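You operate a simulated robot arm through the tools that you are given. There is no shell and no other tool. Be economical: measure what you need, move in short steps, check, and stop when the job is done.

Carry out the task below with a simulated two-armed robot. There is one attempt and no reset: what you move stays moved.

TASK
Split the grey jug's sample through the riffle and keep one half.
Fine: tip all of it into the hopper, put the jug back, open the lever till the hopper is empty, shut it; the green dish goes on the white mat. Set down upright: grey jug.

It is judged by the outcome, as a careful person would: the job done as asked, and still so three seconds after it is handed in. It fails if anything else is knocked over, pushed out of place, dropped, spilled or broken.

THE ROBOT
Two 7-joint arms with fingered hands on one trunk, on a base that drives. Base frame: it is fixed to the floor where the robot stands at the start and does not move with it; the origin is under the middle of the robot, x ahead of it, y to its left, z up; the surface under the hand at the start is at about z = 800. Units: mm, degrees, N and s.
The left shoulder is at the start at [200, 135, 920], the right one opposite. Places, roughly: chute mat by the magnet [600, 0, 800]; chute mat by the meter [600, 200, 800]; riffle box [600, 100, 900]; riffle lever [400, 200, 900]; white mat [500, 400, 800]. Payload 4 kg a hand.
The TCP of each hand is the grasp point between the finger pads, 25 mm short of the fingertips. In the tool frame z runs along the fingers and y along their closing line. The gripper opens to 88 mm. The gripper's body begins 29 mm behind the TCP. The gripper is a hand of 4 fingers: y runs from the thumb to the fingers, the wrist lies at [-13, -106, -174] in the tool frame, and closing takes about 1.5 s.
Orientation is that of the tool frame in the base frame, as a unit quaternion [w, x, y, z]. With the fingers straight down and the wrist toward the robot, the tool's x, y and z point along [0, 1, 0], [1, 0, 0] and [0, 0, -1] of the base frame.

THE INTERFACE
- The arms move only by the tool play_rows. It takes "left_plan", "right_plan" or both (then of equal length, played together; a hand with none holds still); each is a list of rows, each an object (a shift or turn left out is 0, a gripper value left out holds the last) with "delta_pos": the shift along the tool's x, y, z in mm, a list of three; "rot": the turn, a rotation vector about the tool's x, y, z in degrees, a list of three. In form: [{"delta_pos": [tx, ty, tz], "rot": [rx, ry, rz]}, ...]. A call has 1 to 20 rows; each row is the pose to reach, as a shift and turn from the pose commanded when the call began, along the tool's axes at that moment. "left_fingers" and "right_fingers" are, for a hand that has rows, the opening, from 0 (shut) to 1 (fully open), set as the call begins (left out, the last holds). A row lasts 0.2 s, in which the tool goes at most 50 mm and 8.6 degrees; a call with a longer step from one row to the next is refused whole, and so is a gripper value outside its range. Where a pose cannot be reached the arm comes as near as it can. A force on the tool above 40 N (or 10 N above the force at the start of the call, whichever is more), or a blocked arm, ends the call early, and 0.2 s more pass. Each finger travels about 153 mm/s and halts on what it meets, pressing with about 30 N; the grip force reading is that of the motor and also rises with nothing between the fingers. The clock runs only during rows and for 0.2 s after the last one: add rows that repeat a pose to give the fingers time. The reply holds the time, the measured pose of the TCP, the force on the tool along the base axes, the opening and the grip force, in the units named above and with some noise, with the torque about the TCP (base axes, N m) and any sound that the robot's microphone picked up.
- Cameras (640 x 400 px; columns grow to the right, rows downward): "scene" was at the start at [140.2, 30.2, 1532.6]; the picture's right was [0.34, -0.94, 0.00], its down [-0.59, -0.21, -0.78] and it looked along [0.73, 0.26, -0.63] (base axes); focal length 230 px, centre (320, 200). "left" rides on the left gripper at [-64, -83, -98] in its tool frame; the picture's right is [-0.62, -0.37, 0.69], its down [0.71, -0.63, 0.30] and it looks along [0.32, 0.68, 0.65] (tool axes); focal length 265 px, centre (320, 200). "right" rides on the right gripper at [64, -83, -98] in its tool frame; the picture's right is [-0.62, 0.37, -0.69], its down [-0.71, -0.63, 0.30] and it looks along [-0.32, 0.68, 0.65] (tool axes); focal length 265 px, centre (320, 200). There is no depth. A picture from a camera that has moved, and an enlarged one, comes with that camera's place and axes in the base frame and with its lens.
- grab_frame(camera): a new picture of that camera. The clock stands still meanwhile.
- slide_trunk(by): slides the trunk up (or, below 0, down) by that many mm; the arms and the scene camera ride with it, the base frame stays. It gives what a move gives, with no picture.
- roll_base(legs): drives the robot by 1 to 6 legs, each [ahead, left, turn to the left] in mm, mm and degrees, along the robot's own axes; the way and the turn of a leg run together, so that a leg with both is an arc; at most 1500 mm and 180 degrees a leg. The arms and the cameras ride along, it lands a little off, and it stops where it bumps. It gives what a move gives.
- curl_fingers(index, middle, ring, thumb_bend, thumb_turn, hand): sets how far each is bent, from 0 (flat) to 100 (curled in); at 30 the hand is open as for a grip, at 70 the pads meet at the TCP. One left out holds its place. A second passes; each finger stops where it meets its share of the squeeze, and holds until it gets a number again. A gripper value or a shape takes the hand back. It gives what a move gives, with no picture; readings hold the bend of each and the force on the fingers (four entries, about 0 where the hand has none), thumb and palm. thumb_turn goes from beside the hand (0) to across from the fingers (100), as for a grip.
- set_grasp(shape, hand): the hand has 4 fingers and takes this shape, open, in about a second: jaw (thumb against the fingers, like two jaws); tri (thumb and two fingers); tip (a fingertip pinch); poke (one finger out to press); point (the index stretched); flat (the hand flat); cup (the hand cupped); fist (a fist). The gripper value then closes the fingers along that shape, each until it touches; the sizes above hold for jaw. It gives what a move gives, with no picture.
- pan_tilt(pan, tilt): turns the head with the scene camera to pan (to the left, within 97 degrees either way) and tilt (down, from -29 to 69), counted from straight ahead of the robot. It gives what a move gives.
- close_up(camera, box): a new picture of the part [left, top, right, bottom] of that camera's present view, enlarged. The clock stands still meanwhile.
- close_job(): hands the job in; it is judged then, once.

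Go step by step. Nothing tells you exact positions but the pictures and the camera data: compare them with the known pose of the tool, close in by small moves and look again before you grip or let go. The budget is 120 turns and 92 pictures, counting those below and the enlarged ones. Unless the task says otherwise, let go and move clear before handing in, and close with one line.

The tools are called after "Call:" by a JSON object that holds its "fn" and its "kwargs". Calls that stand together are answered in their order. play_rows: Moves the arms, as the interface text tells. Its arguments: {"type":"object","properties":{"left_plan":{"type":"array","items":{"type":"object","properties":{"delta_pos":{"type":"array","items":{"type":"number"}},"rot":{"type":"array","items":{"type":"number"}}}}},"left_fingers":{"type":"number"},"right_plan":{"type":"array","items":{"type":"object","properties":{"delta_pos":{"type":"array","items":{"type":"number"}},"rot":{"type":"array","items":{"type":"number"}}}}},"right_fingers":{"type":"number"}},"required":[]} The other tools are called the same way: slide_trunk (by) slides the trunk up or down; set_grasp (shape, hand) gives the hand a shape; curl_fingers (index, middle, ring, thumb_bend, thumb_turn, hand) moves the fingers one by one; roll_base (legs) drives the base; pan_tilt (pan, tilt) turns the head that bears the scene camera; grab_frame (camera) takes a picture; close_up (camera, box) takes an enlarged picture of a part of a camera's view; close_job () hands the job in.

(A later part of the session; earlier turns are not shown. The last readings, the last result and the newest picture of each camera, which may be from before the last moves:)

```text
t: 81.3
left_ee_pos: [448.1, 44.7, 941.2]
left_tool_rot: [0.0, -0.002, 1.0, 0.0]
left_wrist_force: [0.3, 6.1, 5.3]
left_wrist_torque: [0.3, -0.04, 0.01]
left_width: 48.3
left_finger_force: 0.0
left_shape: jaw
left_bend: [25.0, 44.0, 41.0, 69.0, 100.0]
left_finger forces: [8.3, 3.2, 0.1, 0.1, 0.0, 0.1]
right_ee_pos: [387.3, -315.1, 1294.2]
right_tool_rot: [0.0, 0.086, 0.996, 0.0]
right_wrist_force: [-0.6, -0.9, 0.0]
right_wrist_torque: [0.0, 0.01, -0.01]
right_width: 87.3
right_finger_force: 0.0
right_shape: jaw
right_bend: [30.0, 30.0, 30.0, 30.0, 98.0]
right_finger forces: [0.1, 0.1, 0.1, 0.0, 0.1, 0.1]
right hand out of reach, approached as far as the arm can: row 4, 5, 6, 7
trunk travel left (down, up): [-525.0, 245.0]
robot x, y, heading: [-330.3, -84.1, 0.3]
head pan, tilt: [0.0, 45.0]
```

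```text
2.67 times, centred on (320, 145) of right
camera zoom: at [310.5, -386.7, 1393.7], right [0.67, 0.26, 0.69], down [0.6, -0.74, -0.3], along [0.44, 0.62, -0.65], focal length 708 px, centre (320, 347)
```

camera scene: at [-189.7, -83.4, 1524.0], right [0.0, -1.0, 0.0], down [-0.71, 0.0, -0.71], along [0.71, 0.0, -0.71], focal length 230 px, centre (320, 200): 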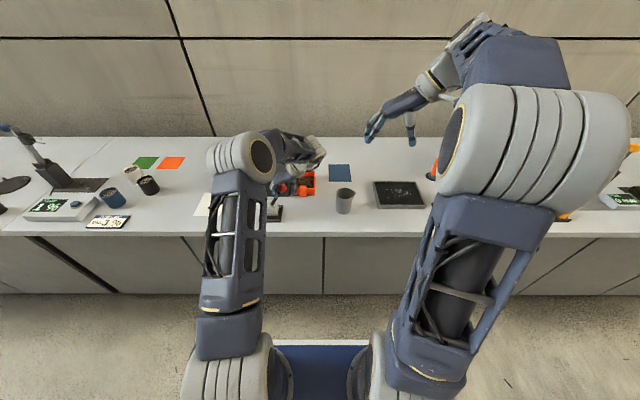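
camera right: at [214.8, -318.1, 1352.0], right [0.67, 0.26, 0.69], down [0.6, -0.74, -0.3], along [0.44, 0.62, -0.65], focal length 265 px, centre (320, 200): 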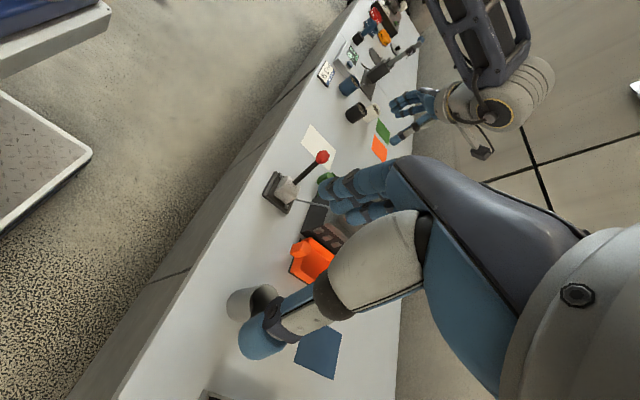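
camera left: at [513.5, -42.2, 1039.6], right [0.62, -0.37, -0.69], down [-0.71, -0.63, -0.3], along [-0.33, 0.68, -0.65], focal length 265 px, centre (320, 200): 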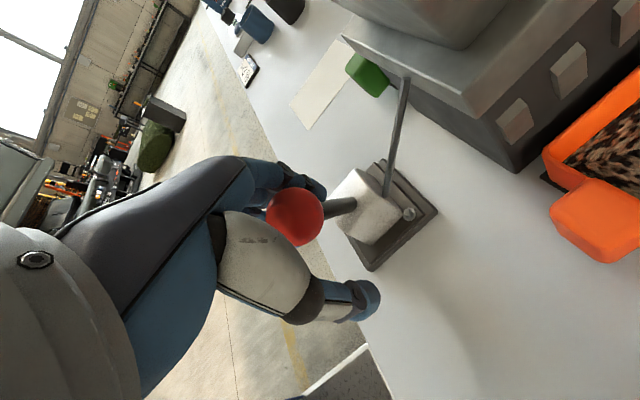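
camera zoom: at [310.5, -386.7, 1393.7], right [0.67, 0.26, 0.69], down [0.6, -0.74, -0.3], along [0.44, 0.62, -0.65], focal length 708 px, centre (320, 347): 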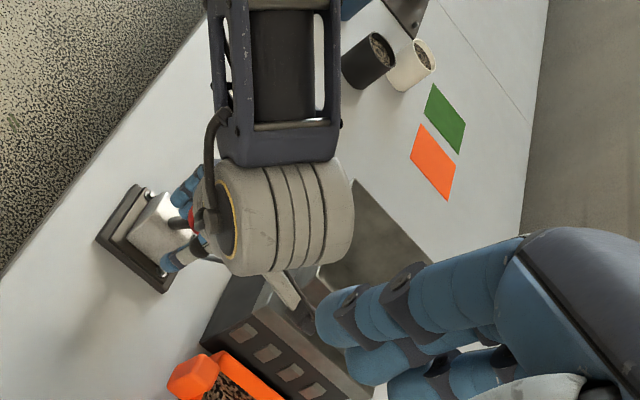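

The view is blocked by the forearm, so I lift the left hand off the knob and look down into the hopper with its own camera.

Call:
{"fn": "play_rows", "kwargs": {"left_plan": [{"delta_pos": [0, 2, -30]}, {"delta_pos": [0, 2, -70]}, {"delta_pos": [0, 2, -110]}, {"delta_pos": [-10, 2, -150]}, {"delta_pos": [-10, 2, -180]}, {"delta_pos": [-10, 2, -180]}]}}

Call:
{"fn": "grab_frame", "kwargs": {"camera": "left"}}

```text
t: 82.7
left_ee_pos: [457.2, 44.9, 1122.5]
left_tool_rot: [0.0, -0.003, 1.0, 0.0]
left_wrist_force: [0.1, 0.5, 0.4]
left_wrist_torque: [-0.03, -0.03, -0.01]
left_width: 44.3
left_finger_force: 0.0
left_shape: jaw
left_bend: [74.0, 44.0, 41.0, 69.0, 100.0]
left_finger forces: [0.0, 0.0, 0.0, 0.1, 0.0, 0.1]
right_ee_pos: [388.0, -315.8, 1295.2]
right_tool_rot: [0.001, 0.085, 0.996, 0.001]
right_wrist_force: [0.9, 0.1, -0.2]
right_wrist_torque: [0.0, -0.01, 0.02]
right_width: 87.6
right_finger_force: 0.1
right_shape: jaw
right_bend: [30.0, 30.0, 30.0, 30.0, 98.0]
right_finger forces: [0.0, 0.0, 0.0, 0.0, 0.0, 0.1]
trunk travel left (down, up): [-525.0, 245.0]
robot x, y, heading: [-328.9, -87.3, 0.2]
head pan, tilt: [0.0, 45.0]
```

```text
42 pictures are left
camera left: at [522.7, -38.4, 1220.6], right [0.62, -0.37, -0.69], down [-0.71, -0.63, -0.3], along [-0.33, 0.68, -0.65], focal length 265 px, centre (320, 200)
```

left: 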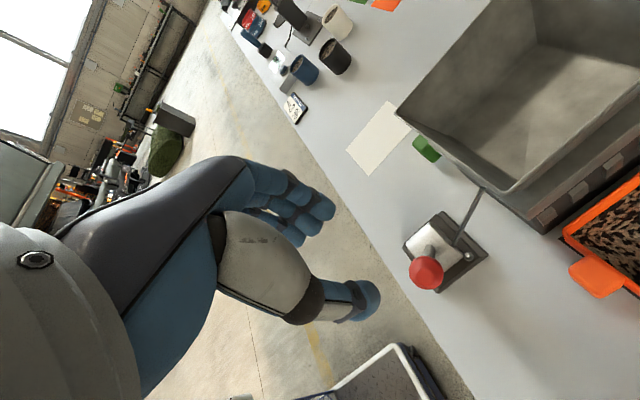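

The lever stays put at the right, knob near (448, 62, 945), and the hopper looks empty. I'll check it enlarged.

Call:
{"fn": "close_up", "kwargs": {"camera": "left", "box": [390, 0, 640, 200]}}

```text
2.00 times, centred on (515, 100) of left
camera zoom: at [522.7, -38.4, 1220.6], right [0.62, -0.37, -0.69], down [-0.71, -0.63, -0.3], along [-0.33, 0.68, -0.65], focal length 531 px, centre (-70, 400)
```

zoom: 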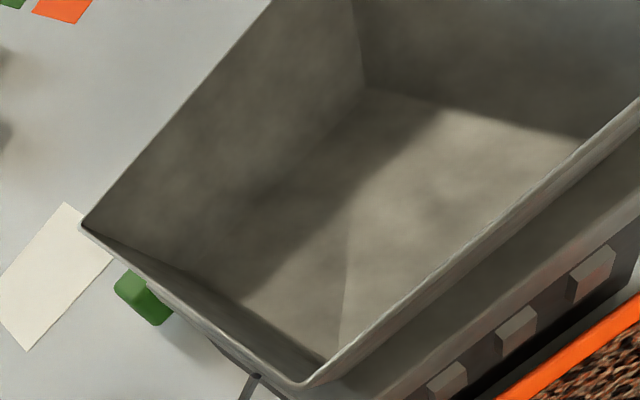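

The hopper is empty. To shut the lever I lower the open hand over the knob again and push left with the thumb.

Call:
{"fn": "play_rows", "kwargs": {"left_plan": [{"delta_pos": [9, 14, 0]}, {"delta_pos": [9, 14, 40]}, {"delta_pos": [9, 14, 80]}, {"delta_pos": [9, 14, 110]}, {"delta_pos": [9, 14, 110]}], "left_fingers": 1.0}}

Call:
{"fn": "grab_frame", "kwargs": {"camera": "left"}}

```text
t: 83.9
left_ee_pos: [450.1, 60.2, 1011.3]
left_tool_rot: [0.0, -0.002, 1.0, 0.0]
left_wrist_force: [0.2, 0.2, -0.6]
left_wrist_torque: [-0.03, 0.02, -0.01]
left_width: 88.0
left_finger_force: 0.1
left_shape: jaw
left_bend: [30.0, 30.0, 30.0, 30.0, 98.0]
left_finger forces: [0.1, 0.0, 0.0, 0.1, 0.0, 0.0]
right_ee_pos: [388.2, -315.2, 1294.1]
right_tool_rot: [0.0, 0.086, 0.996, 0.0]
right_wrist_force: [0.0, -0.5, -0.7]
right_wrist_torque: [0.0, 0.02, -0.03]
right_width: 87.9
right_finger_force: 0.0
right_shape: jaw
right_bend: [30.0, 30.0, 30.0, 30.0, 98.0]
right_finger forces: [0.0, 0.0, 0.1, 0.0, 0.1, 0.1]
trunk travel left (down, up): [-525.0, 245.0]
robot x, y, heading: [-331.0, -88.0, -0.0]
head pan, tilt: [0.0, 45.0]
```

```text
40 pictures are left
camera left: at [514.6, -22.0, 1110.8], right [0.62, -0.37, -0.69], down [-0.71, -0.63, -0.3], along [-0.33, 0.68, -0.65], focal length 265 px, centre (320, 200)
```

left: 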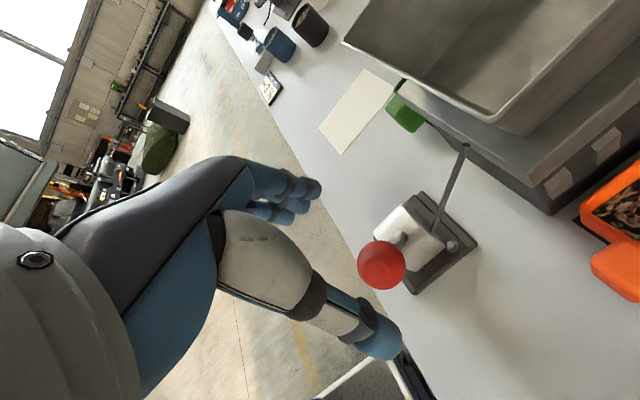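

It is aligned. I lower over the knob and push left.

Call:
{"fn": "play_rows", "kwargs": {"left_plan": [{"delta_pos": [2, 0, 30]}, {"delta_pos": [2, 0, 64]}, {"delta_pos": [2, 0, 64]}, {"delta_pos": [2, 12, 64]}, {"delta_pos": [2, 24, 63]}, {"delta_pos": [2, 36, 62]}, {"delta_pos": [2, 48, 60]}, {"delta_pos": [2, 60, 58]}, {"delta_pos": [2, 72, 57]}, {"delta_pos": [2, 84, 57]}, {"delta_pos": [2, 94, 57]}, {"delta_pos": [2, 94, 57]}]}}

Call:
{"fn": "grab_frame", "kwargs": {"camera": "left"}}

```text
t: 86.5
left_ee_pos: [446.9, 155.1, 953.9]
left_tool_rot: [-0.001, -0.001, 1.0, 0.0]
left_wrist_force: [0.6, -0.9, 0.7]
left_wrist_torque: [0.0, -0.02, -0.03]
left_width: 87.9
left_finger_force: 0.2
left_shape: jaw
left_bend: [30.0, 30.0, 30.0, 29.0, 98.0]
left_finger forces: [0.1, 0.0, 0.0, 0.0, 1.1, 0.0]
right_ee_pos: [388.6, -316.4, 1295.4]
right_tool_rot: [0.001, 0.085, 0.996, 0.0]
right_wrist_force: [0.7, -0.3, 0.2]
right_wrist_torque: [0.0, -0.01, 0.02]
right_width: 87.7
right_finger_force: 0.0
right_shape: jaw
right_bend: [30.0, 30.0, 30.0, 30.0, 98.0]
right_finger forces: [0.0, 0.1, 0.1, 0.0, 0.0, 0.0]
trunk travel left (down, up): [-525.0, 245.0]
robot x, y, heading: [-326.6, -83.8, 0.1]
head pan, tilt: [0.0, 45.0]
```

```text
39 pictures are left
camera left: at [512.6, 71.7, 1053.5], right [0.62, -0.37, -0.69], down [-0.71, -0.63, -0.3], along [-0.33, 0.68, -0.65], focal length 265 px, centre (320, 200)
```

left: 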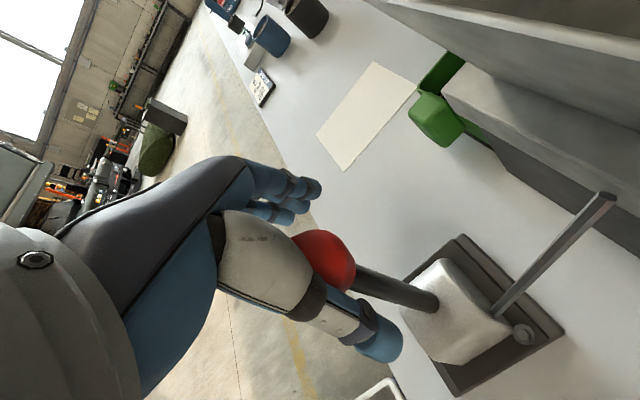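

The lever follows the thumb. I continue left to the closed end stop, near knob y = 182.

Call:
{"fn": "play_rows", "kwargs": {"left_plan": [{"delta_pos": [0, 10, 1]}, {"delta_pos": [0, 20, 2]}, {"delta_pos": [0, 30, 4]}, {"delta_pos": [0, 40, 6]}, {"delta_pos": [0, 48, 7]}, {"delta_pos": [0, 56, 8]}, {"delta_pos": [0, 62, 8]}, {"delta_pos": [0, 62, 8]}]}}

Call:
{"fn": "grab_frame", "kwargs": {"camera": "left"}}

```text
t: 88.3
left_ee_pos: [446.2, 212.4, 945.4]
left_tool_rot: [0.0, 0.001, 1.0, -0.001]
left_wrist_force: [-1.2, -22.7, 2.0]
left_wrist_torque: [0.16, 0.01, -0.11]
left_width: 87.9
left_finger_force: 0.1
left_shape: jaw
left_bend: [30.0, 30.0, 30.0, 16.0, 97.0]
left_finger forces: [0.1, 0.0, 0.0, 0.1, 21.3, 0.0]
right_ee_pos: [388.0, -317.0, 1295.0]
right_tool_rot: [0.0, 0.085, 0.996, 0.0]
right_wrist_force: [-0.3, -0.3, -0.1]
right_wrist_torque: [-0.01, 0.01, -0.06]
right_width: 87.6
right_finger_force: 0.1
right_shape: jaw
right_bend: [30.0, 30.0, 30.0, 30.0, 98.0]
right_finger forces: [0.0, 0.1, 0.0, 0.0, 0.0, 0.0]
trunk travel left (down, up): [-525.0, 245.0]
robot x, y, heading: [-329.3, -85.4, 0.4]
head pan, tilt: [0.0, 45.0]
```

```text
38 pictures are left
camera left: at [511.3, 129.3, 1045.3], right [0.62, -0.37, -0.69], down [-0.71, -0.63, -0.3], along [-0.32, 0.68, -0.66], focal length 265 px, centre (320, 200)
```

left: 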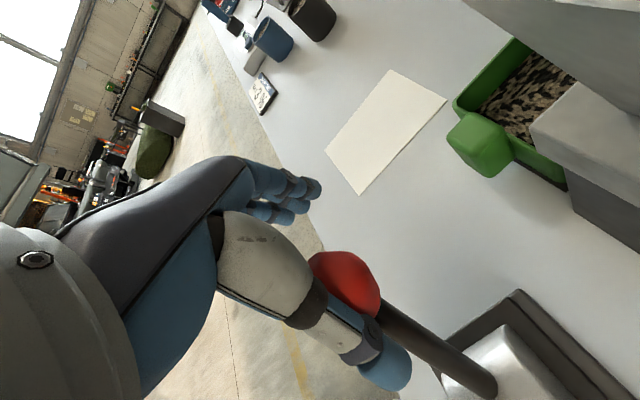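

The lever is against its closed stop, and the green dish holds its share. I ease off, lift clear, and view the dish.

Call:
{"fn": "play_rows", "kwargs": {"left_plan": [{"delta_pos": [0, -10, 0]}, {"delta_pos": [0, -20, 0]}, {"delta_pos": [0, -24, -30]}, {"delta_pos": [0, -24, -70]}, {"delta_pos": [0, -24, -110]}, {"delta_pos": [0, -24, -150]}, {"delta_pos": [0, -24, -190]}, {"delta_pos": [0, 10, -200]}, {"delta_pos": [0, 40, -200]}, {"delta_pos": [0, 40, -200]}]}}

Call:
{"fn": "grab_frame", "kwargs": {"camera": "left"}}

```text
t: 90.5
left_ee_pos: [445.4, 254.1, 1143.3]
left_tool_rot: [0.0, -0.002, 1.0, 0.0]
left_wrist_force: [1.3, 0.1, -0.6]
left_wrist_torque: [-0.01, 0.01, 0.03]
left_width: 87.8
left_finger_force: 0.1
left_shape: jaw
left_bend: [30.0, 30.0, 30.0, 30.0, 97.0]
left_finger forces: [0.0, 0.0, 0.0, 0.0, 0.1, 0.0]
right_ee_pos: [387.7, -317.2, 1295.6]
right_tool_rot: [0.0, 0.085, 0.996, 0.0]
right_wrist_force: [0.0, 0.4, 0.5]
right_wrist_torque: [-0.01, 0.0, 0.0]
right_width: 87.5
right_finger_force: 0.1
right_shape: jaw
right_bend: [30.0, 30.0, 30.0, 30.0, 98.0]
right_finger forces: [0.0, 0.1, 0.0, 0.0, 0.0, 0.0]
trunk travel left (down, up): [-525.0, 245.0]
robot x, y, heading: [-328.0, -82.8, 0.2]
head pan, tilt: [0.0, 45.0]
```

```text
37 pictures are left
camera left: at [511.0, 172.0, 1242.5], right [0.62, -0.37, -0.69], down [-0.71, -0.63, -0.3], along [-0.33, 0.68, -0.65], focal length 265 px, centre (320, 200)
```

left: 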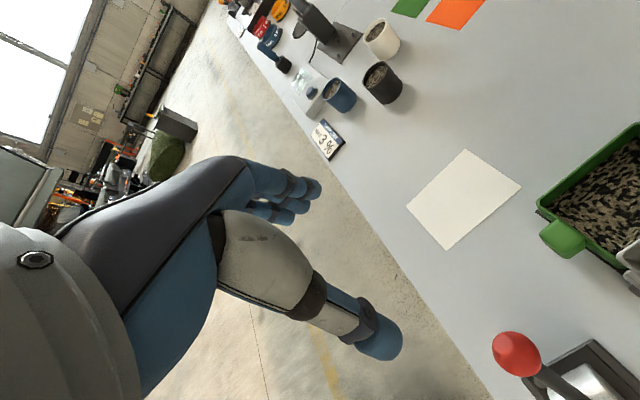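

The lever knob is back at (449, 181), its original closed place. The dish body spans about x 567–694, y 195–295, its handle is near (550, 248), and the mat centre is about (509, 390). I'll move the hand aside to see the handle better.

Call:
{"fn": "play_rows", "kwargs": {"left_plan": [{"delta_pos": [0, 40, -10]}, {"delta_pos": [0, 80, -20]}, {"delta_pos": [0, 120, -30]}, {"delta_pos": [0, 160, -40]}, {"delta_pos": [0, 200, -50]}, {"delta_pos": [0, 200, -50]}]}}

Call:
{"fn": "set_grasp", "kwargs": {"hand": "left", "shape": "tip"}}

Call:
{"fn": "grab_frame", "kwargs": {"camera": "scene"}}

Call:
{"fn": "grab_frame", "kwargs": {"camera": "left"}}

```text
t: 91.9
left_ee_pos: [427.7, 444.7, 1186.5]
left_tool_rot: [0.0, -0.002, 1.0, -0.001]
left_wrist_force: [-0.7, -0.1, -0.5]
left_wrist_torque: [0.04, -0.01, 0.0]
left_width: 87.9
left_finger_force: 0.1
left_shape: jaw
left_bend: [30.0, 30.0, 30.0, 30.0, 97.0]
left_finger forces: [0.1, 0.0, 0.0, 0.0, 0.1, 0.0]
left hand out of reach, approached as far as the arm can: row 4, 5, 6
right_ee_pos: [388.3, -315.9, 1295.4]
right_tool_rot: [0.0, 0.085, 0.996, 0.0]
right_wrist_force: [-0.3, 0.6, 0.3]
right_wrist_torque: [-0.03, 0.0, -0.02]
right_width: 87.6
right_finger_force: 0.1
right_shape: jaw
right_bend: [30.0, 30.0, 30.0, 30.0, 98.0]
right_finger forces: [0.0, 0.0, 0.0, 0.0, 0.0, 0.0]
trunk travel left (down, up): [-525.0, 245.0]
robot x, y, heading: [-329.3, -85.7, 0.4]
head pan, tilt: [0.0, 45.0]
```

```text
t: 92.8
left_ee_pos: [427.3, 444.4, 1185.5]
left_tool_rot: [0.0, -0.002, 1.0, -0.001]
left_wrist_force: [0.1, 0.6, 0.5]
left_wrist_torque: [0.0, 0.0, 0.01]
left_width: 88.0
left_finger_force: 0.0
left_shape: tip
left_bend: [30.0, 98.0, 99.0, 30.0, 97.0]
left_finger forces: [0.0, 0.1, 0.0, 0.1, 0.0, 0.0]
right_ee_pos: [388.0, -317.4, 1294.6]
right_tool_rot: [0.0, 0.085, 0.996, 0.001]
right_wrist_force: [0.2, 0.9, -0.7]
right_wrist_torque: [-0.02, -0.01, -0.01]
right_width: 88.1
right_finger_force: 0.0
right_shape: jaw
right_bend: [30.0, 30.0, 30.0, 30.0, 98.0]
right_finger forces: [0.1, 0.1, 0.0, 0.1, 0.1, 0.0]
trunk travel left (down, up): [-525.0, 245.0]
robot x, y, heading: [-328.2, -81.0, 0.2]
head pan, tilt: [0.0, 45.0]
```

```text
36 pictures are left
camera scene: at [-189.6, -83.5, 1524.0], right [0.0, -1.0, 0.0], down [-0.71, 0.0, -0.71], along [0.71, 0.0, -0.71], focal length 230 px, centre (320, 200)
```

scene: 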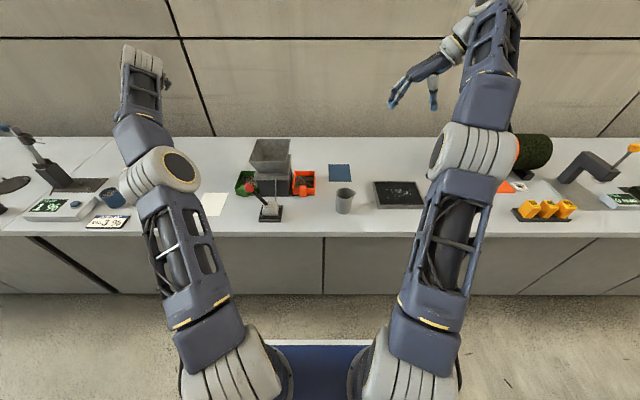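

```text
35 pictures are left
camera left: at [492.6, 361.5, 1284.7], right [0.62, -0.37, -0.69], down [-0.71, -0.63, -0.3], along [-0.33, 0.68, -0.65], focal length 265 px, centre (320, 200)
```

left: 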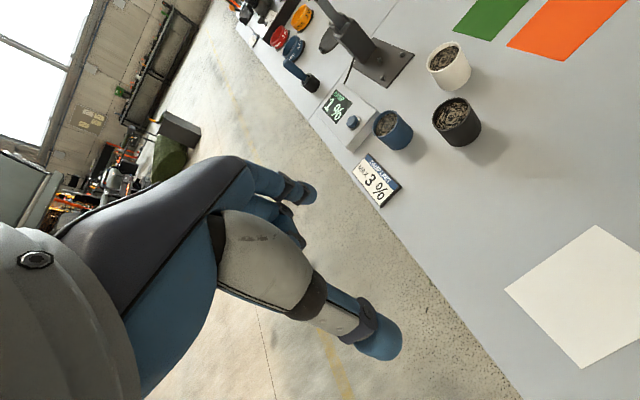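

The tip shape leaves the index and thumb out. I'll look closely at the dish handle before choosing the grip.

Call:
{"fn": "close_up", "kwargs": {"camera": "scene", "box": [220, 150, 300, 230]}}

Call:
{"fn": "set_grasp", "kwargs": {"hand": "left", "shape": "jaw"}}

```text
5.00 times, centred on (260, 190) of scene
camera zoom: at [-189.6, -83.5, 1524.0], right [0.0, -1.0, 0.0], down [-0.71, 0.0, -0.71], along [0.71, 0.0, -0.71], focal length 1153 px, centre (620, 250)
```

zoom: 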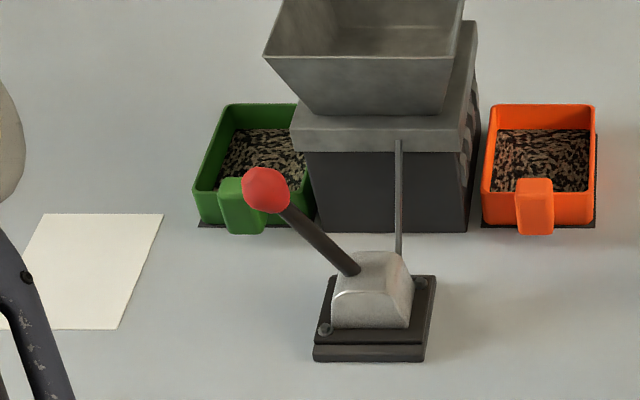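

```text
t: 93.7
left_ee_pos: [426.4, 443.3, 1185.9]
left_tool_rot: [0.0, -0.001, 1.0, 0.0]
left_wrist_force: [0.5, -0.3, 0.1]
left_wrist_torque: [0.03, 0.02, -0.01]
left_width: 87.8
left_finger_force: 0.0
left_shape: jaw
left_bend: [30.0, 30.0, 30.0, 30.0, 97.0]
left_finger forces: [0.1, 0.0, 0.0, 0.0, 0.1, 0.1]
right_ee_pos: [388.1, -315.8, 1295.0]
right_tool_rot: [0.0, 0.085, 0.996, 0.0]
right_wrist_force: [-0.8, -0.4, 0.7]
right_wrist_torque: [0.02, 0.0, 0.03]
right_width: 87.8
right_finger_force: 0.1
right_shape: jaw
right_bend: [30.0, 30.0, 30.0, 30.0, 98.0]
right_finger forces: [0.1, 0.1, 0.0, 0.0, 0.0, 0.0]
trunk travel left (down, up): [-525.0, 245.0]
robot x, y, heading: [-328.4, -84.3, 0.2]
head pan, tilt: [0.0, 45.0]
```

The handle is an upright block about 20 × 35 × 47 mm near (560, 245), top at about z 852. The hand as it is now would foul the hopper with its wrist. So I turn it round, thumb to the left, tilt it 45° forward, and use the tip pinch.

Call:
{"fn": "roll_base", "kwargs": {"legs": [[0, 100, 0]]}}

Call:
{"fn": "play_rows", "kwargs": {"left_plan": [{"rot": [0, 0, 8.2]}, {"rot": [0, 0, 16.4]}, {"rot": [0, 0, 24.6]}, {"rot": [0, 0, 32.8]}, {"rot": [0, 0, 41]}, {"rot": [0, 0, 49.2]}, {"rot": [0, 0, 57.4]}, {"rot": [0, 0, 65.6]}, {"rot": [0, 0, 73.8]}, {"rot": [0, 0, 82]}, {"rot": [0, 0, 90]}, {"rot": [0, 0, 90]}]}}

Call:
{"fn": "play_rows", "kwargs": {"left_plan": [{"rot": [0, 0, 8.2]}, {"rot": [0, 0, 16.4]}, {"rot": [0, 0, 24.6]}, {"rot": [0, 0, 32.8]}, {"rot": [0, 0, 41]}, {"rot": [0, 0, 49.2]}, {"rot": [0, 0, 57.4]}, {"rot": [0, 0, 65.6]}, {"rot": [0, 0, 73.8]}, {"rot": [0, 0, 82]}, {"rot": [0, 0, 90]}, {"rot": [0, 0, 90]}]}}

```text
t: 94.8
left_ee_pos: [425.8, 546.7, 1186.7]
left_tool_rot: [-0.001, -0.004, 1.0, 0.0]
left_wrist_force: [0.2, -0.1, -0.5]
left_wrist_torque: [-0.01, -0.04, 0.02]
left_width: 88.0
left_finger_force: 0.1
left_shape: jaw
left_bend: [30.0, 30.0, 30.0, 30.0, 97.0]
left_finger forces: [0.1, 0.1, 0.0, 0.0, 0.0, 0.1]
right_ee_pos: [387.9, -214.0, 1295.1]
right_tool_rot: [0.0, 0.085, 0.996, 0.0]
right_wrist_force: [0.1, -0.5, -0.4]
right_wrist_torque: [0.01, -0.03, -0.01]
right_width: 87.9
right_finger_force: 0.1
right_shape: jaw
right_bend: [30.0, 30.0, 30.0, 30.0, 98.0]
right_finger forces: [0.0, 0.0, 0.0, 0.0, 0.0, 0.0]
trunk travel left (down, up): [-525.0, 245.0]
robot x, y, heading: [-333.4, 15.9, 0.4]
head pan, tilt: [0.0, 45.0]
```

```text
t: 97.4
left_ee_pos: [423.5, 546.0, 1177.6]
left_tool_rot: [-0.008, 0.576, 0.817, -0.006]
left_wrist_force: [0.5, 0.8, -0.2]
left_wrist_torque: [0.0, 0.02, 0.0]
left_width: 87.9
left_finger_force: 0.0
left_shape: jaw
left_bend: [30.0, 30.0, 30.0, 30.0, 97.0]
left_finger forces: [0.0, 0.1, 0.0, 0.0, 0.1, 0.1]
left hand out of reach, approached as far as the arm can: row 9, 10, 11, 12
right_ee_pos: [388.7, -213.7, 1295.2]
right_tool_rot: [0.0, 0.085, 0.996, 0.0]
right_wrist_force: [0.6, 0.5, 0.2]
right_wrist_torque: [0.03, 0.0, 0.03]
right_width: 87.9
right_finger_force: 0.1
right_shape: jaw
right_bend: [30.0, 30.0, 30.0, 30.0, 98.0]
right_finger forces: [0.0, 0.0, 0.0, 0.1, 0.1, 0.0]
trunk travel left (down, up): [-525.0, 245.0]
robot x, y, heading: [-330.0, 12.5, 0.4]
head pan, tilt: [0.0, 45.0]
```

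```text
t: 100.0
left_ee_pos: [184.4, 144.7, 1120.7]
left_tool_rot: [-0.003, 0.985, 0.172, -0.01]
left_wrist_force: [-0.6, -0.5, 0.5]
left_wrist_torque: [0.0, 0.01, 0.01]
left_width: 88.4
left_finger_force: 0.0
left_shape: jaw
left_bend: [30.0, 30.0, 30.0, 30.0, 98.0]
left_finger forces: [0.0, 0.0, 0.0, 0.1, 0.0, 0.1]
left hand out of reach, approached as far as the arm can: row 1, 2, 3, 4, 5, 6, 7, 8, 9, 10, 11, 12
right_ee_pos: [388.5, -212.8, 1294.9]
right_tool_rot: [0.0, 0.085, 0.996, 0.001]
right_wrist_force: [0.0, 0.4, 0.0]
right_wrist_torque: [0.01, -0.03, -0.02]
right_width: 87.8
right_finger_force: 0.1
right_shape: jaw
right_bend: [30.0, 30.0, 30.0, 30.0, 98.0]
right_finger forces: [0.0, 0.1, 0.1, 0.1, 0.0, 0.0]
trunk travel left (down, up): [-525.0, 245.0]
robot x, y, heading: [-332.1, 17.2, 0.1]
head pan, tilt: [0.0, 45.0]
```

The orientation is nearly there, but that spot was out of reach. I bring the command in toward the dish, staying high.

Call:
{"fn": "play_rows", "kwargs": {"left_plan": [{"delta_pos": [0, 45, 0]}, {"delta_pos": [0, 90, 0]}, {"delta_pos": [0, 135, 0]}, {"delta_pos": [0, 180, 0]}, {"delta_pos": [0, 225, 0]}, {"delta_pos": [10, 270, 0]}, {"delta_pos": [30, 300, 0]}, {"delta_pos": [60, 300, 0]}, {"delta_pos": [60, 300, 0]}]}}

Call:
{"fn": "grab_frame", "kwargs": {"camera": "scene"}}

```text
t: 102.0
left_ee_pos: [330.5, -128.9, 1118.9]
left_tool_rot: [-0.001, 0.985, 0.173, -0.011]
left_wrist_force: [0.3, 0.3, -1.3]
left_wrist_torque: [0.02, 0.01, -0.02]
left_width: 87.9
left_finger_force: 0.0
left_shape: jaw
left_bend: [30.0, 30.0, 30.0, 30.0, 98.0]
left_finger forces: [0.0, 0.1, 0.0, 0.0, 0.1, 0.1]
left hand out of reach, approached as far as the arm can: row 8
right_ee_pos: [387.8, -214.6, 1295.8]
right_tool_rot: [0.001, 0.084, 0.996, 0.0]
right_wrist_force: [0.4, 0.3, -0.6]
right_wrist_torque: [-0.04, -0.02, -0.03]
right_width: 88.0
right_finger_force: 0.0
right_shape: jaw
right_bend: [30.0, 30.0, 30.0, 30.0, 98.0]
right_finger forces: [0.0, 0.1, 0.1, 0.1, 0.0, 0.1]
trunk travel left (down, up): [-525.0, 245.0]
robot x, y, heading: [-333.3, 16.4, 0.3]
head pan, tilt: [0.0, 45.0]
```

```text
33 pictures are left
camera scene: at [-190.2, 17.7, 1524.0], right [0.01, -1.0, 0.0], down [-0.71, 0.0, -0.71], along [0.71, 0.0, -0.71], focal length 230 px, centre (320, 200)
```

scene: 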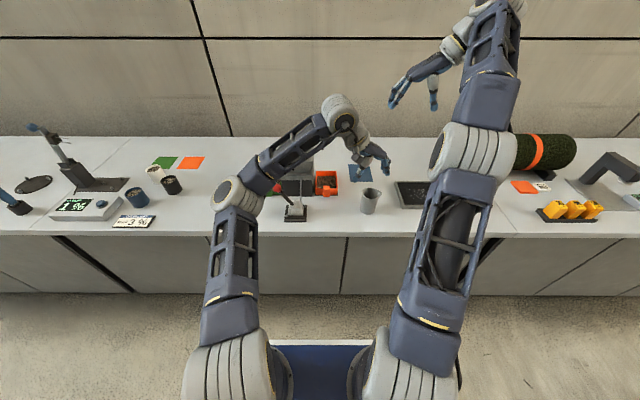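

The left hand cannot turn that way over there. The mirrored jug grasp with the right hand (thumb left, reaching in horizontally from the front) suits the handle and stays clear of lever and hopper. First I park the left hand.

Call:
{"fn": "play_rows", "kwargs": {"left_plan": [{"delta_pos": [2, -40, -14], "rot": [0, 0, -5]}, {"delta_pos": [5, -80, -28], "rot": [0, 0, -10]}, {"delta_pos": [8, -120, -42], "rot": [0, 0, -15]}, {"delta_pos": [11, -160, -56], "rot": [0, 0, -20]}, {"delta_pos": [13, -200, -70], "rot": [0, 0, -25]}, {"delta_pos": [15, -240, -84], "rot": [0, 0, -30]}, {"delta_pos": [17, -280, -98], "rot": [0, 0, -35]}, {"delta_pos": [19, -320, -112], "rot": [0, 0, -40]}, {"delta_pos": [21, -360, -126], "rot": [0, 0, -45]}, {"delta_pos": [24, -400, -140], "rot": [0, 0, -50]}, {"delta_pos": [26, -440, -154], "rot": [0, 0, -56]}, {"delta_pos": [28, -480, -164], "rot": [0, 0, -62]}, {"delta_pos": [32, -520, -170], "rot": [0, 0, -68]}, {"delta_pos": [32, -528, -170], "rot": [0, 0, -70]}, {"delta_pos": [32, -528, -170], "rot": [0, 0, -70]}]}}

Call:
{"fn": "grab_frame", "kwargs": {"camera": "scene"}}

```text
t: 105.2
left_ee_pos: [184.4, 380.5, 1290.6]
left_tool_rot: [-0.007, 0.709, 0.705, -0.007]
left_wrist_force: [-1.1, 0.0, -0.4]
left_wrist_torque: [0.03, 0.01, 0.01]
left_width: 87.8
left_finger_force: 0.1
left_shape: jaw
left_bend: [30.0, 30.0, 30.0, 30.0, 98.0]
left_finger forces: [0.0, 0.0, 0.0, 0.1, 0.1, 0.1]
right_ee_pos: [388.4, -213.0, 1295.5]
right_tool_rot: [0.0, 0.084, 0.996, 0.001]
right_wrist_force: [-0.5, 0.4, -0.1]
right_wrist_torque: [-0.01, 0.02, 0.03]
right_width: 87.9
right_finger_force: 0.1
right_shape: jaw
right_bend: [30.0, 30.0, 30.0, 30.0, 98.0]
right_finger forces: [0.0, 0.0, 0.0, 0.1, 0.1, 0.0]
trunk travel left (down, up): [-525.0, 245.0]
robot x, y, heading: [-329.9, 14.2, 0.4]
head pan, tilt: [0.0, 45.0]
```

```text
32 pictures are left
camera scene: at [-190.0, 17.6, 1524.0], right [0.01, -1.0, 0.0], down [-0.71, 0.0, -0.71], along [0.71, 0.0, -0.71], focal length 230 px, centre (320, 200)
```

scene: 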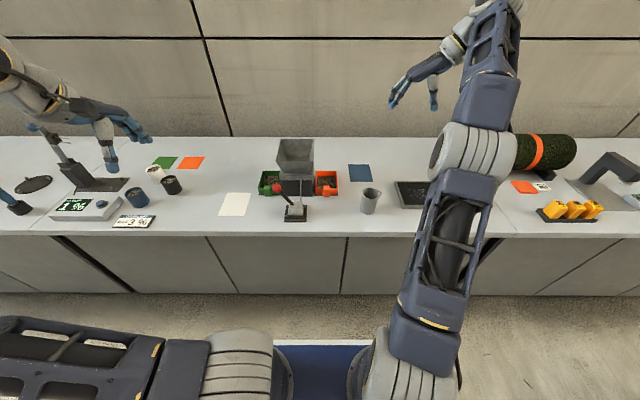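

The bench is clear. I turn the right hand to thumb-left in two halves, then drive left.

Call:
{"fn": "play_rows", "kwargs": {"right_plan": [{"rot": [0, 0, 8]}, {"rot": [0, 0, 16]}, {"rot": [0, 0, 24]}, {"rot": [0, 0, 32]}, {"rot": [0, 0, 40]}, {"rot": [0, 0, 48]}, {"rot": [0, 0, 56]}, {"rot": [0, 0, 64]}, {"rot": [0, 0, 72]}, {"rot": [0, 0, 80]}, {"rot": [0, 0, 80]}]}}

Call:
{"fn": "play_rows", "kwargs": {"right_plan": [{"rot": [0, 0, 8.2]}, {"rot": [0, 0, 16.4]}, {"rot": [0, 0, 24.6]}, {"rot": [0, 0, 32.8]}, {"rot": [0, 0, 41]}, {"rot": [0, 0, 49.2]}, {"rot": [0, 0, 57.4]}, {"rot": [0, 0, 65.6]}, {"rot": [0, 0, 73.8]}, {"rot": [0, 0, 82]}, {"rot": [0, 0, 90]}, {"rot": [0, 0, 90]}]}}

Call:
{"fn": "roll_base", "kwargs": {"legs": [[-60, 0, 0], [0, 488, 0]]}}

```text
t: 107.6
left_ee_pos: [184.1, 380.8, 1290.8]
left_tool_rot: [-0.007, 0.709, 0.705, -0.006]
left_wrist_force: [-0.1, -0.2, 0.7]
left_wrist_torque: [0.01, 0.04, -0.03]
left_width: 87.9
left_finger_force: 0.0
left_shape: jaw
left_bend: [30.0, 30.0, 30.0, 30.0, 98.0]
left_finger forces: [0.0, 0.0, 0.0, 0.0, 0.0, 0.0]
right_ee_pos: [389.1, -214.3, 1295.1]
right_tool_rot: [0.0, 0.706, 0.709, 0.0]
right_wrist_force: [0.9, 0.9, -0.7]
right_wrist_torque: [0.03, 0.0, -0.01]
right_width: 87.8
right_finger_force: 0.0
right_shape: jaw
right_bend: [30.0, 30.0, 30.0, 30.0, 98.0]
right_finger forces: [0.0, 0.0, 0.0, 0.0, 0.0, 0.0]
trunk travel left (down, up): [-525.0, 245.0]
robot x, y, heading: [-332.6, 15.5, 0.3]
head pan, tilt: [0.0, 45.0]
```

```text
t: 110.2
left_ee_pos: [183.4, 379.7, 1291.4]
left_tool_rot: [-0.006, 0.709, 0.706, -0.007]
left_wrist_force: [-0.8, -0.1, 0.4]
left_wrist_torque: [-0.04, 0.03, 0.0]
left_width: 87.9
left_finger_force: 0.0
left_shape: jaw
left_bend: [30.0, 30.0, 30.0, 30.0, 98.0]
left_finger forces: [0.0, 0.1, 0.1, 0.0, 0.0, 0.1]
right_ee_pos: [388.9, -212.6, 1294.0]
right_tool_rot: [0.0, 1.0, 0.002, 0.001]
right_wrist_force: [-0.3, -0.1, -0.2]
right_wrist_torque: [-0.01, 0.0, -0.02]
right_width: 87.8
right_finger_force: 0.1
right_shape: jaw
right_bend: [30.0, 30.0, 30.0, 30.0, 98.0]
right_finger forces: [0.0, 0.1, 0.0, 0.1, 0.0, 0.0]
trunk travel left (down, up): [-525.0, 245.0]
robot x, y, heading: [-333.0, 12.5, 0.4]
head pan, tilt: [0.0, 45.0]
```

```text
t: 113.7
left_ee_pos: [115.8, 875.4, 1291.8]
left_tool_rot: [-0.007, 0.705, 0.709, -0.006]
left_wrist_force: [-0.3, 0.3, 0.7]
left_wrist_torque: [0.0, 0.03, 0.0]
left_width: 88.0
left_finger_force: 0.1
left_shape: jaw
left_bend: [30.0, 30.0, 30.0, 30.0, 98.0]
left_finger forces: [0.0, 0.0, 0.1, 0.0, 0.0, 0.0]
right_ee_pos: [326.8, 284.7, 1295.1]
right_tool_rot: [0.001, 1.0, 0.007, 0.0]
right_wrist_force: [0.3, 0.8, 0.0]
right_wrist_torque: [0.03, -0.03, 0.01]
right_width: 87.7
right_finger_force: 0.1
right_shape: jaw
right_bend: [30.0, 30.0, 30.0, 30.0, 98.0]
right_finger forces: [0.0, 0.0, 0.0, 0.0, 0.1, 0.0]
trunk travel left (down, up): [-525.0, 245.0]
robot x, y, heading: [-393.0, 506.5, 0.9]
head pan, tilt: [0.0, 45.0]
```

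Now I pitch the right hand up to 15° below horizontal while moving out and down toward the front of the handle.

Call:
{"fn": "play_rows", "kwargs": {"right_plan": [{"delta_pos": [9, 4, 20], "rot": [0, 7.5, 0]}, {"delta_pos": [18, 8, 40], "rot": [0, 15, 0]}, {"delta_pos": [27, 12, 60], "rot": [0, 22.5, 0]}, {"delta_pos": [36, 16, 80], "rot": [0, 30, 0]}, {"delta_pos": [45, 20, 100], "rot": [0, 37.5, 0]}, {"delta_pos": [54, 24, 120], "rot": [0, 45, 0]}, {"delta_pos": [63, 28, 140], "rot": [0, 52.5, 0]}, {"delta_pos": [72, 32, 160], "rot": [0, 60, 0]}, {"delta_pos": [81, 36, 180], "rot": [0, 67.5, 0]}, {"delta_pos": [93, 38, 195], "rot": [0, 75, 0]}, {"delta_pos": [93, 38, 195], "rot": [0, 75, 0]}]}}

Call:
{"fn": "grab_frame", "kwargs": {"camera": "right"}}

Call:
{"fn": "pan_tilt", "kwargs": {"pan": -12, "tilt": 45}}

Call:
{"fn": "grab_frame", "kwargs": {"camera": "scene"}}

```text
t: 116.1
left_ee_pos: [116.0, 874.7, 1290.3]
left_tool_rot: [-0.006, 0.706, 0.709, -0.007]
left_wrist_force: [-0.1, 0.2, 0.2]
left_wrist_torque: [0.03, 0.02, -0.02]
left_width: 87.9
left_finger_force: 0.2
left_shape: jaw
left_bend: [30.0, 30.0, 30.0, 30.0, 98.0]
left_finger forces: [0.0, 0.0, 0.0, 0.1, 0.0, 0.1]
right_ee_pos: [420.4, 246.7, 1099.8]
right_tool_rot: [-0.006, 0.793, 0.007, 0.61]
right_wrist_force: [-0.2, 0.0, 0.3]
right_wrist_torque: [0.01, -0.01, -0.03]
right_width: 87.5
right_finger_force: 0.0
right_shape: jaw
right_bend: [30.0, 30.0, 30.0, 30.0, 98.0]
right_finger forces: [0.0, 0.1, 0.0, 0.0, 0.0, 0.0]
trunk travel left (down, up): [-525.0, 245.0]
robot x, y, heading: [-398.5, 506.2, 1.1]
head pan, tilt: [0.0, 45.0]
```

```text
31 pictures are left
camera right: at [340.6, 329.1, 1187.2], right [-0.82, -0.38, -0.42], down [0.1, 0.63, -0.77], along [0.56, -0.67, -0.48], focal length 265 px, centre (320, 200)
```

right: 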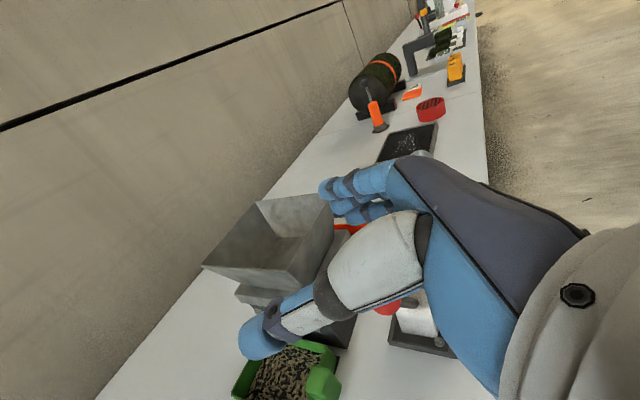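

```text
t: 116.8
left_ee_pos: [116.2, 873.4, 1290.7]
left_tool_rot: [-0.007, 0.705, 0.709, -0.006]
left_wrist_force: [0.4, -0.7, 0.1]
left_wrist_torque: [0.0, 0.03, -0.03]
left_width: 88.0
left_finger_force: 0.0
left_shape: jaw
left_bend: [30.0, 30.0, 30.0, 30.0, 98.0]
left_finger forces: [0.0, 0.0, 0.0, 0.1, 0.0, 0.1]
right_ee_pos: [419.4, 245.5, 1099.4]
right_tool_rot: [-0.004, 0.793, 0.007, 0.609]
right_wrist_force: [-0.4, 0.6, 0.2]
right_wrist_torque: [0.02, -0.04, -0.04]
right_width: 87.8
right_finger_force: 0.0
right_shape: jaw
right_bend: [30.0, 30.0, 30.0, 30.0, 98.0]
right_finger forces: [0.1, 0.0, 0.0, 0.0, 0.0, 0.1]
trunk travel left (down, up): [-525.0, 245.0]
robot x, y, heading: [-397.3, 508.4, 1.1]
head pan, tilt: [-12.0, 45.0]
```

```text
30 pictures are left
camera scene: at [-256.0, 491.7, 1524.0], right [-0.19, -0.98, 0.0], down [-0.69, 0.14, -0.71], along [0.69, -0.14, -0.71], focal length 230 px, centre (320, 200)
```

scene: 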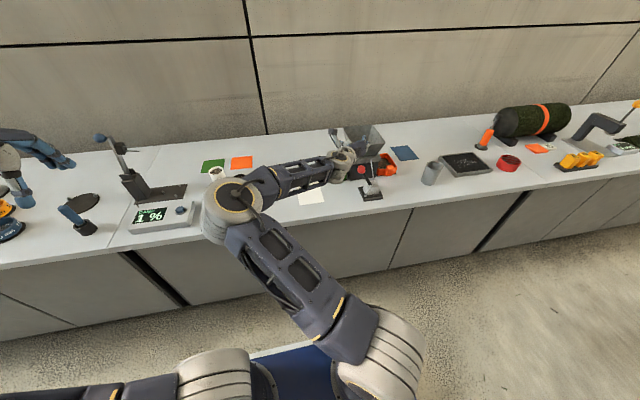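

The hand has the right attitude, but the elbow swings out to the left, off the table's edge. I raise the trunk to keep the elbow high, then lower the hand in front of the handle.

Call:
{"fn": "slide_trunk", "kwargs": {"by": 120}}

Call:
{"fn": "play_rows", "kwargs": {"right_plan": [{"delta_pos": [-40, 0, 11]}, {"delta_pos": [-80, 0, 22]}, {"delta_pos": [-120, 0, 33]}, {"delta_pos": [-160, 0, 44]}, {"delta_pos": [-200, 0, 55]}, {"delta_pos": [-240, 0, 66]}, {"delta_pos": [-280, 0, 77]}, {"delta_pos": [-280, 0, 77]}]}}

Call:
{"fn": "grab_frame", "kwargs": {"camera": "scene"}}

Call:
{"fn": "grab_frame", "kwargs": {"camera": "right"}}

```text
t: 118.3
left_ee_pos: [115.4, 875.3, 1411.1]
left_tool_rot: [-0.007, 0.706, 0.708, -0.007]
left_wrist_force: [-0.4, -0.2, 0.4]
left_wrist_torque: [-0.02, 0.02, 0.0]
left_width: 88.0
left_finger_force: 0.1
left_shape: jaw
left_bend: [30.0, 30.0, 30.0, 30.0, 98.0]
left_finger forces: [0.0, 0.0, 0.0, 0.0, 0.1, 0.0]
right_ee_pos: [421.4, 246.7, 1219.5]
right_tool_rot: [-0.005, 0.793, 0.006, 0.609]
right_wrist_force: [1.6, -0.5, 0.1]
right_wrist_torque: [0.02, -0.02, 0.02]
right_width: 87.7
right_finger_force: 0.0
right_shape: jaw
right_bend: [30.0, 30.0, 30.0, 30.0, 98.0]
right_finger forces: [0.0, 0.0, 0.0, 0.1, 0.0, 0.0]
trunk travel left (down, up): [-645.0, 125.0]
robot x, y, heading: [-400.1, 506.7, 0.6]
head pan, tilt: [-12.0, 45.0]
```

```text
t: 120.1
left_ee_pos: [115.7, 875.3, 1410.6]
left_tool_rot: [-0.007, 0.705, 0.709, -0.007]
left_wrist_force: [-0.3, 1.3, -0.1]
left_wrist_torque: [-0.02, -0.01, 0.01]
left_width: 88.0
left_finger_force: 0.0
left_shape: jaw
left_bend: [30.0, 30.0, 30.0, 30.0, 98.0]
left_finger forces: [0.0, 0.0, 0.0, 0.0, 0.1, 0.1]
right_ee_pos: [424.8, 246.0, 931.3]
right_tool_rot: [-0.004, 0.793, 0.006, 0.609]
right_wrist_force: [-0.8, -0.6, -0.2]
right_wrist_torque: [0.0, 0.01, 0.0]
right_width: 87.6
right_finger_force: 0.1
right_shape: jaw
right_bend: [30.0, 30.0, 30.0, 30.0, 98.0]
right_finger forces: [0.1, 0.0, 0.0, 0.0, 0.0, 0.0]
trunk travel left (down, up): [-645.0, 125.0]
robot x, y, heading: [-397.3, 504.2, 0.7]
head pan, tilt: [-12.0, 45.0]
```

```text
29 pictures are left
camera scene: at [-256.0, 491.7, 1644.0], right [-0.19, -0.98, 0.0], down [-0.69, 0.14, -0.71], along [0.69, -0.14, -0.71], focal length 230 px, centre (320, 200)
```

scene: 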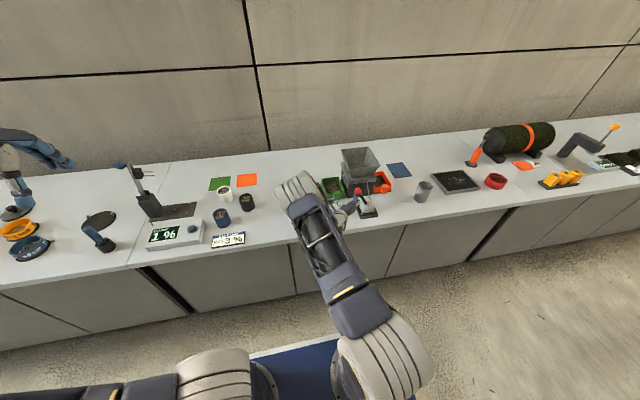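

```text
28 pictures are left
camera right: at [344.4, 329.3, 1019.0], right [-0.82, -0.38, -0.42], down [0.1, 0.63, -0.77], along [0.56, -0.68, -0.48], focal length 265 px, centre (320, 200)
```

right: 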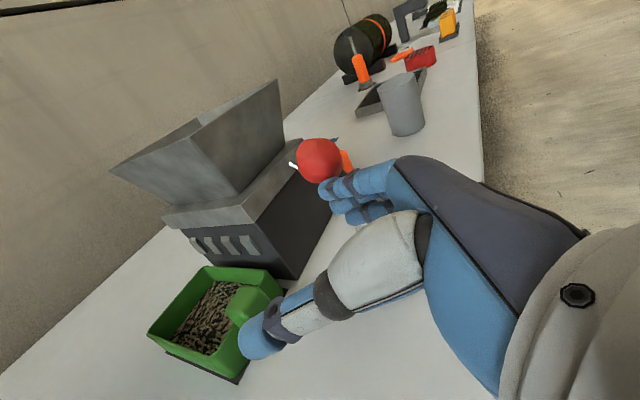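

The fingers are close beside the lever knob, so I shift left and back, narrow the hand, and go down below the knob's height before moving forward.

Call:
{"fn": "play_rows", "kwargs": {"right_plan": [{"delta_pos": [0, -15, 0]}, {"delta_pos": [-8, -15, -30]}, {"delta_pos": [-35, -15, -30]}, {"delta_pos": [-65, -15, -22]}, {"delta_pos": [-85, -15, -16]}, {"delta_pos": [-85, -15, -16]}, {"delta_pos": [-85, -15, -16]}], "right_fingers": 0.75}}

Call:
{"fn": "grab_frame", "kwargs": {"camera": "right"}}

Call:
{"fn": "close_up", "kwargs": {"camera": "right", "box": [120, 200, 420, 390]}}

```text
t: 121.7
left_ee_pos: [116.0, 874.5, 1410.7]
left_tool_rot: [-0.006, 0.706, 0.708, -0.007]
left_wrist_force: [0.1, -0.2, 0.4]
left_wrist_torque: [-0.01, -0.03, 0.02]
left_width: 87.9
left_finger_force: 0.0
left_shape: jaw
left_bend: [30.0, 30.0, 30.0, 30.0, 98.0]
left_finger forces: [0.1, 0.0, 0.0, 0.1, 0.0, 0.0]
right_ee_pos: [383.5, 261.9, 852.5]
right_tool_rot: [-0.004, 0.793, 0.006, 0.609]
right_wrist_force: [-0.2, -0.6, -0.7]
right_wrist_torque: [0.02, -0.01, 0.01]
right_width: 66.5
right_finger_force: 0.1
right_shape: jaw
right_bend: [27.0, 35.0, 32.0, 54.0, 99.0]
right_finger forces: [0.1, 0.1, 0.1, 0.0, 0.0, 0.0]
trunk travel left (down, up): [-645.0, 125.0]
robot x, y, heading: [-392.3, 505.9, 1.0]
head pan, tilt: [-12.0, 45.0]
```

```text
27 pictures are left
camera right: at [303.7, 344.6, 940.8], right [-0.82, -0.38, -0.42], down [0.1, 0.63, -0.77], along [0.56, -0.67, -0.48], focal length 265 px, centre (320, 200)
```

right: 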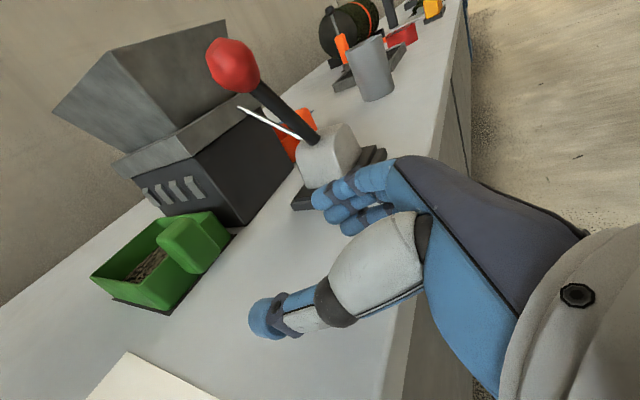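

```text
2.11 times, centred on (270, 295) of right
camera zoom: at [303.7, 344.6, 940.8], right [-0.82, -0.38, -0.42], down [0.1, 0.63, -0.77], along [0.56, -0.67, -0.48], focal length 559 px, centre (425, 0)
```

zoom: 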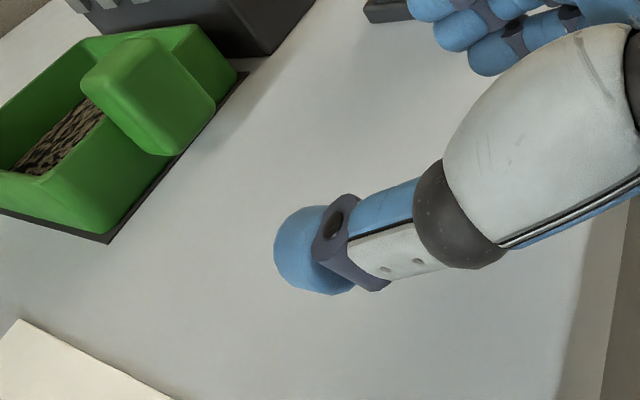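

The handle fits x from about 553, y 226–262, top at z 855, and the lever is well clear at this height. I line up in y and advance 100 mm.

Call:
{"fn": "play_rows", "kwargs": {"right_plan": [{"delta_pos": [0, 17, 0]}, {"delta_pos": [8, 17, 32]}, {"delta_pos": [17, 17, 64]}, {"delta_pos": [27, 17, 96]}, {"delta_pos": [27, 17, 96]}]}}

Call:
{"fn": "grab_frame", "kwargs": {"camera": "right"}}

Call:
{"fn": "close_up", "kwargs": {"camera": "scene", "box": [260, 130, 420, 250]}}

```text
t: 122.9
left_ee_pos: [115.3, 874.8, 1412.7]
left_tool_rot: [-0.006, 0.705, 0.709, -0.006]
left_wrist_force: [-0.1, -0.2, 0.1]
left_wrist_torque: [-0.01, -0.02, 0.03]
left_width: 87.9
left_finger_force: 0.1
left_shape: jaw
left_bend: [30.0, 30.0, 30.0, 30.0, 98.0]
left_finger forces: [0.0, 0.0, 0.0, 0.0, 0.0, 0.1]
right_ee_pos: [486.0, 245.9, 852.1]
right_tool_rot: [-0.005, 0.794, 0.007, 0.608]
right_wrist_force: [-0.3, 0.4, 0.6]
right_wrist_torque: [0.03, -0.01, 0.01]
right_width: 66.3
right_finger_force: 0.0
right_shape: jaw
right_bend: [27.0, 35.0, 32.0, 54.0, 99.0]
right_finger forces: [0.0, 0.0, 0.0, 0.1, 0.0, 0.0]
trunk travel left (down, up): [-645.0, 125.0]
robot x, y, heading: [-393.4, 507.4, 0.7]
head pan, tilt: [-12.0, 45.0]
```

```text
25 pictures are left
camera right: at [406.8, 329.1, 940.7], right [-0.82, -0.38, -0.42], down [0.1, 0.63, -0.77], along [0.56, -0.67, -0.48], focal length 265 px, centre (320, 200)
```

right: 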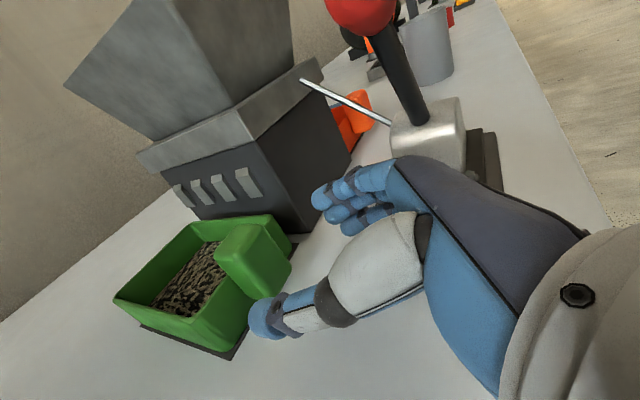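

```text
3.33 times, centred on (340, 190) of scene
camera zoom: at [-256.0, 491.7, 1644.0], right [-0.19, -0.98, 0.0], down [-0.69, 0.14, -0.71], along [0.69, -0.14, -0.71], focal length 768 px, centre (253, 233)
```

zoom: 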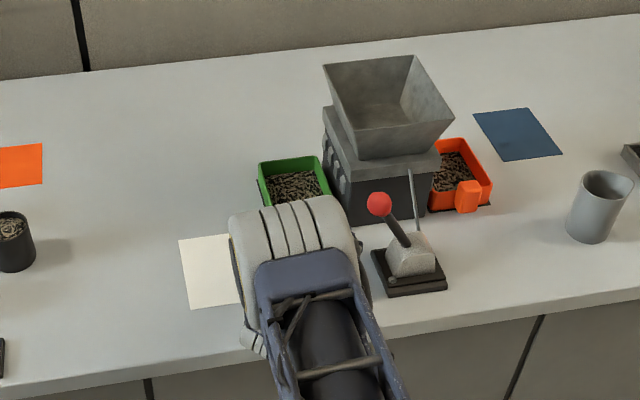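

The handle lies between the thumb and finger lines. I advance 45 mm more and check.

Call:
{"fn": "play_rows", "kwargs": {"right_plan": [{"delta_pos": [4, 1, 15]}, {"delta_pos": [8, 1, 30]}, {"delta_pos": [12, 1, 44]}, {"delta_pos": [12, 1, 44]}]}}

Call:
{"fn": "grab_frame", "kwargs": {"camera": "right"}}

```text
t: 123.9
left_ee_pos: [114.9, 874.9, 1411.0]
left_tool_rot: [-0.007, 0.705, 0.709, -0.007]
left_wrist_force: [-0.5, -0.5, -0.3]
left_wrist_torque: [0.01, -0.03, -0.01]
left_width: 88.0
left_finger_force: 0.1
left_shape: jaw
left_bend: [30.0, 30.0, 30.0, 30.0, 98.0]
left_finger forces: [0.0, 0.0, 0.1, 0.0, 0.0, 0.0]
right_ee_pos: [531.6, 245.4, 852.0]
right_tool_rot: [-0.004, 0.793, 0.007, 0.609]
right_wrist_force: [0.0, -0.4, 0.4]
right_wrist_torque: [0.0, -0.01, -0.01]
right_width: 66.4
right_finger_force: 0.1
right_shape: jaw
right_bend: [27.0, 35.0, 32.0, 54.0, 99.0]
right_finger forces: [0.0, 0.0, 0.1, 0.0, 0.0, 0.1]
trunk travel left (down, up): [-645.0, 125.0]
robot x, y, heading: [-396.8, 506.8, 1.2]
head pan, tilt: [-12.0, 45.0]
```

```text
23 pictures are left
camera right: at [451.5, 328.9, 938.9], right [-0.82, -0.38, -0.42], down [0.1, 0.63, -0.77], along [0.56, -0.67, -0.48], focal length 265 px, centre (320, 200)
```

right: 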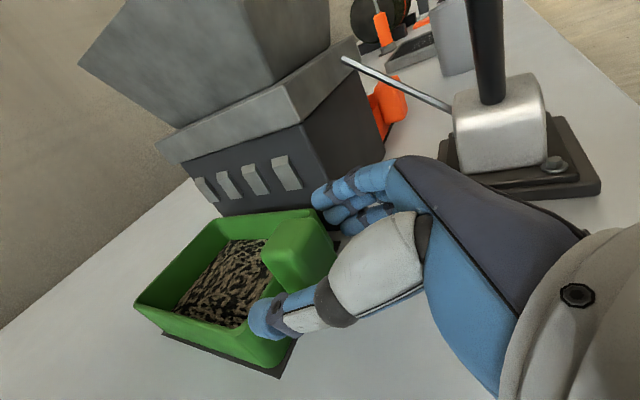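

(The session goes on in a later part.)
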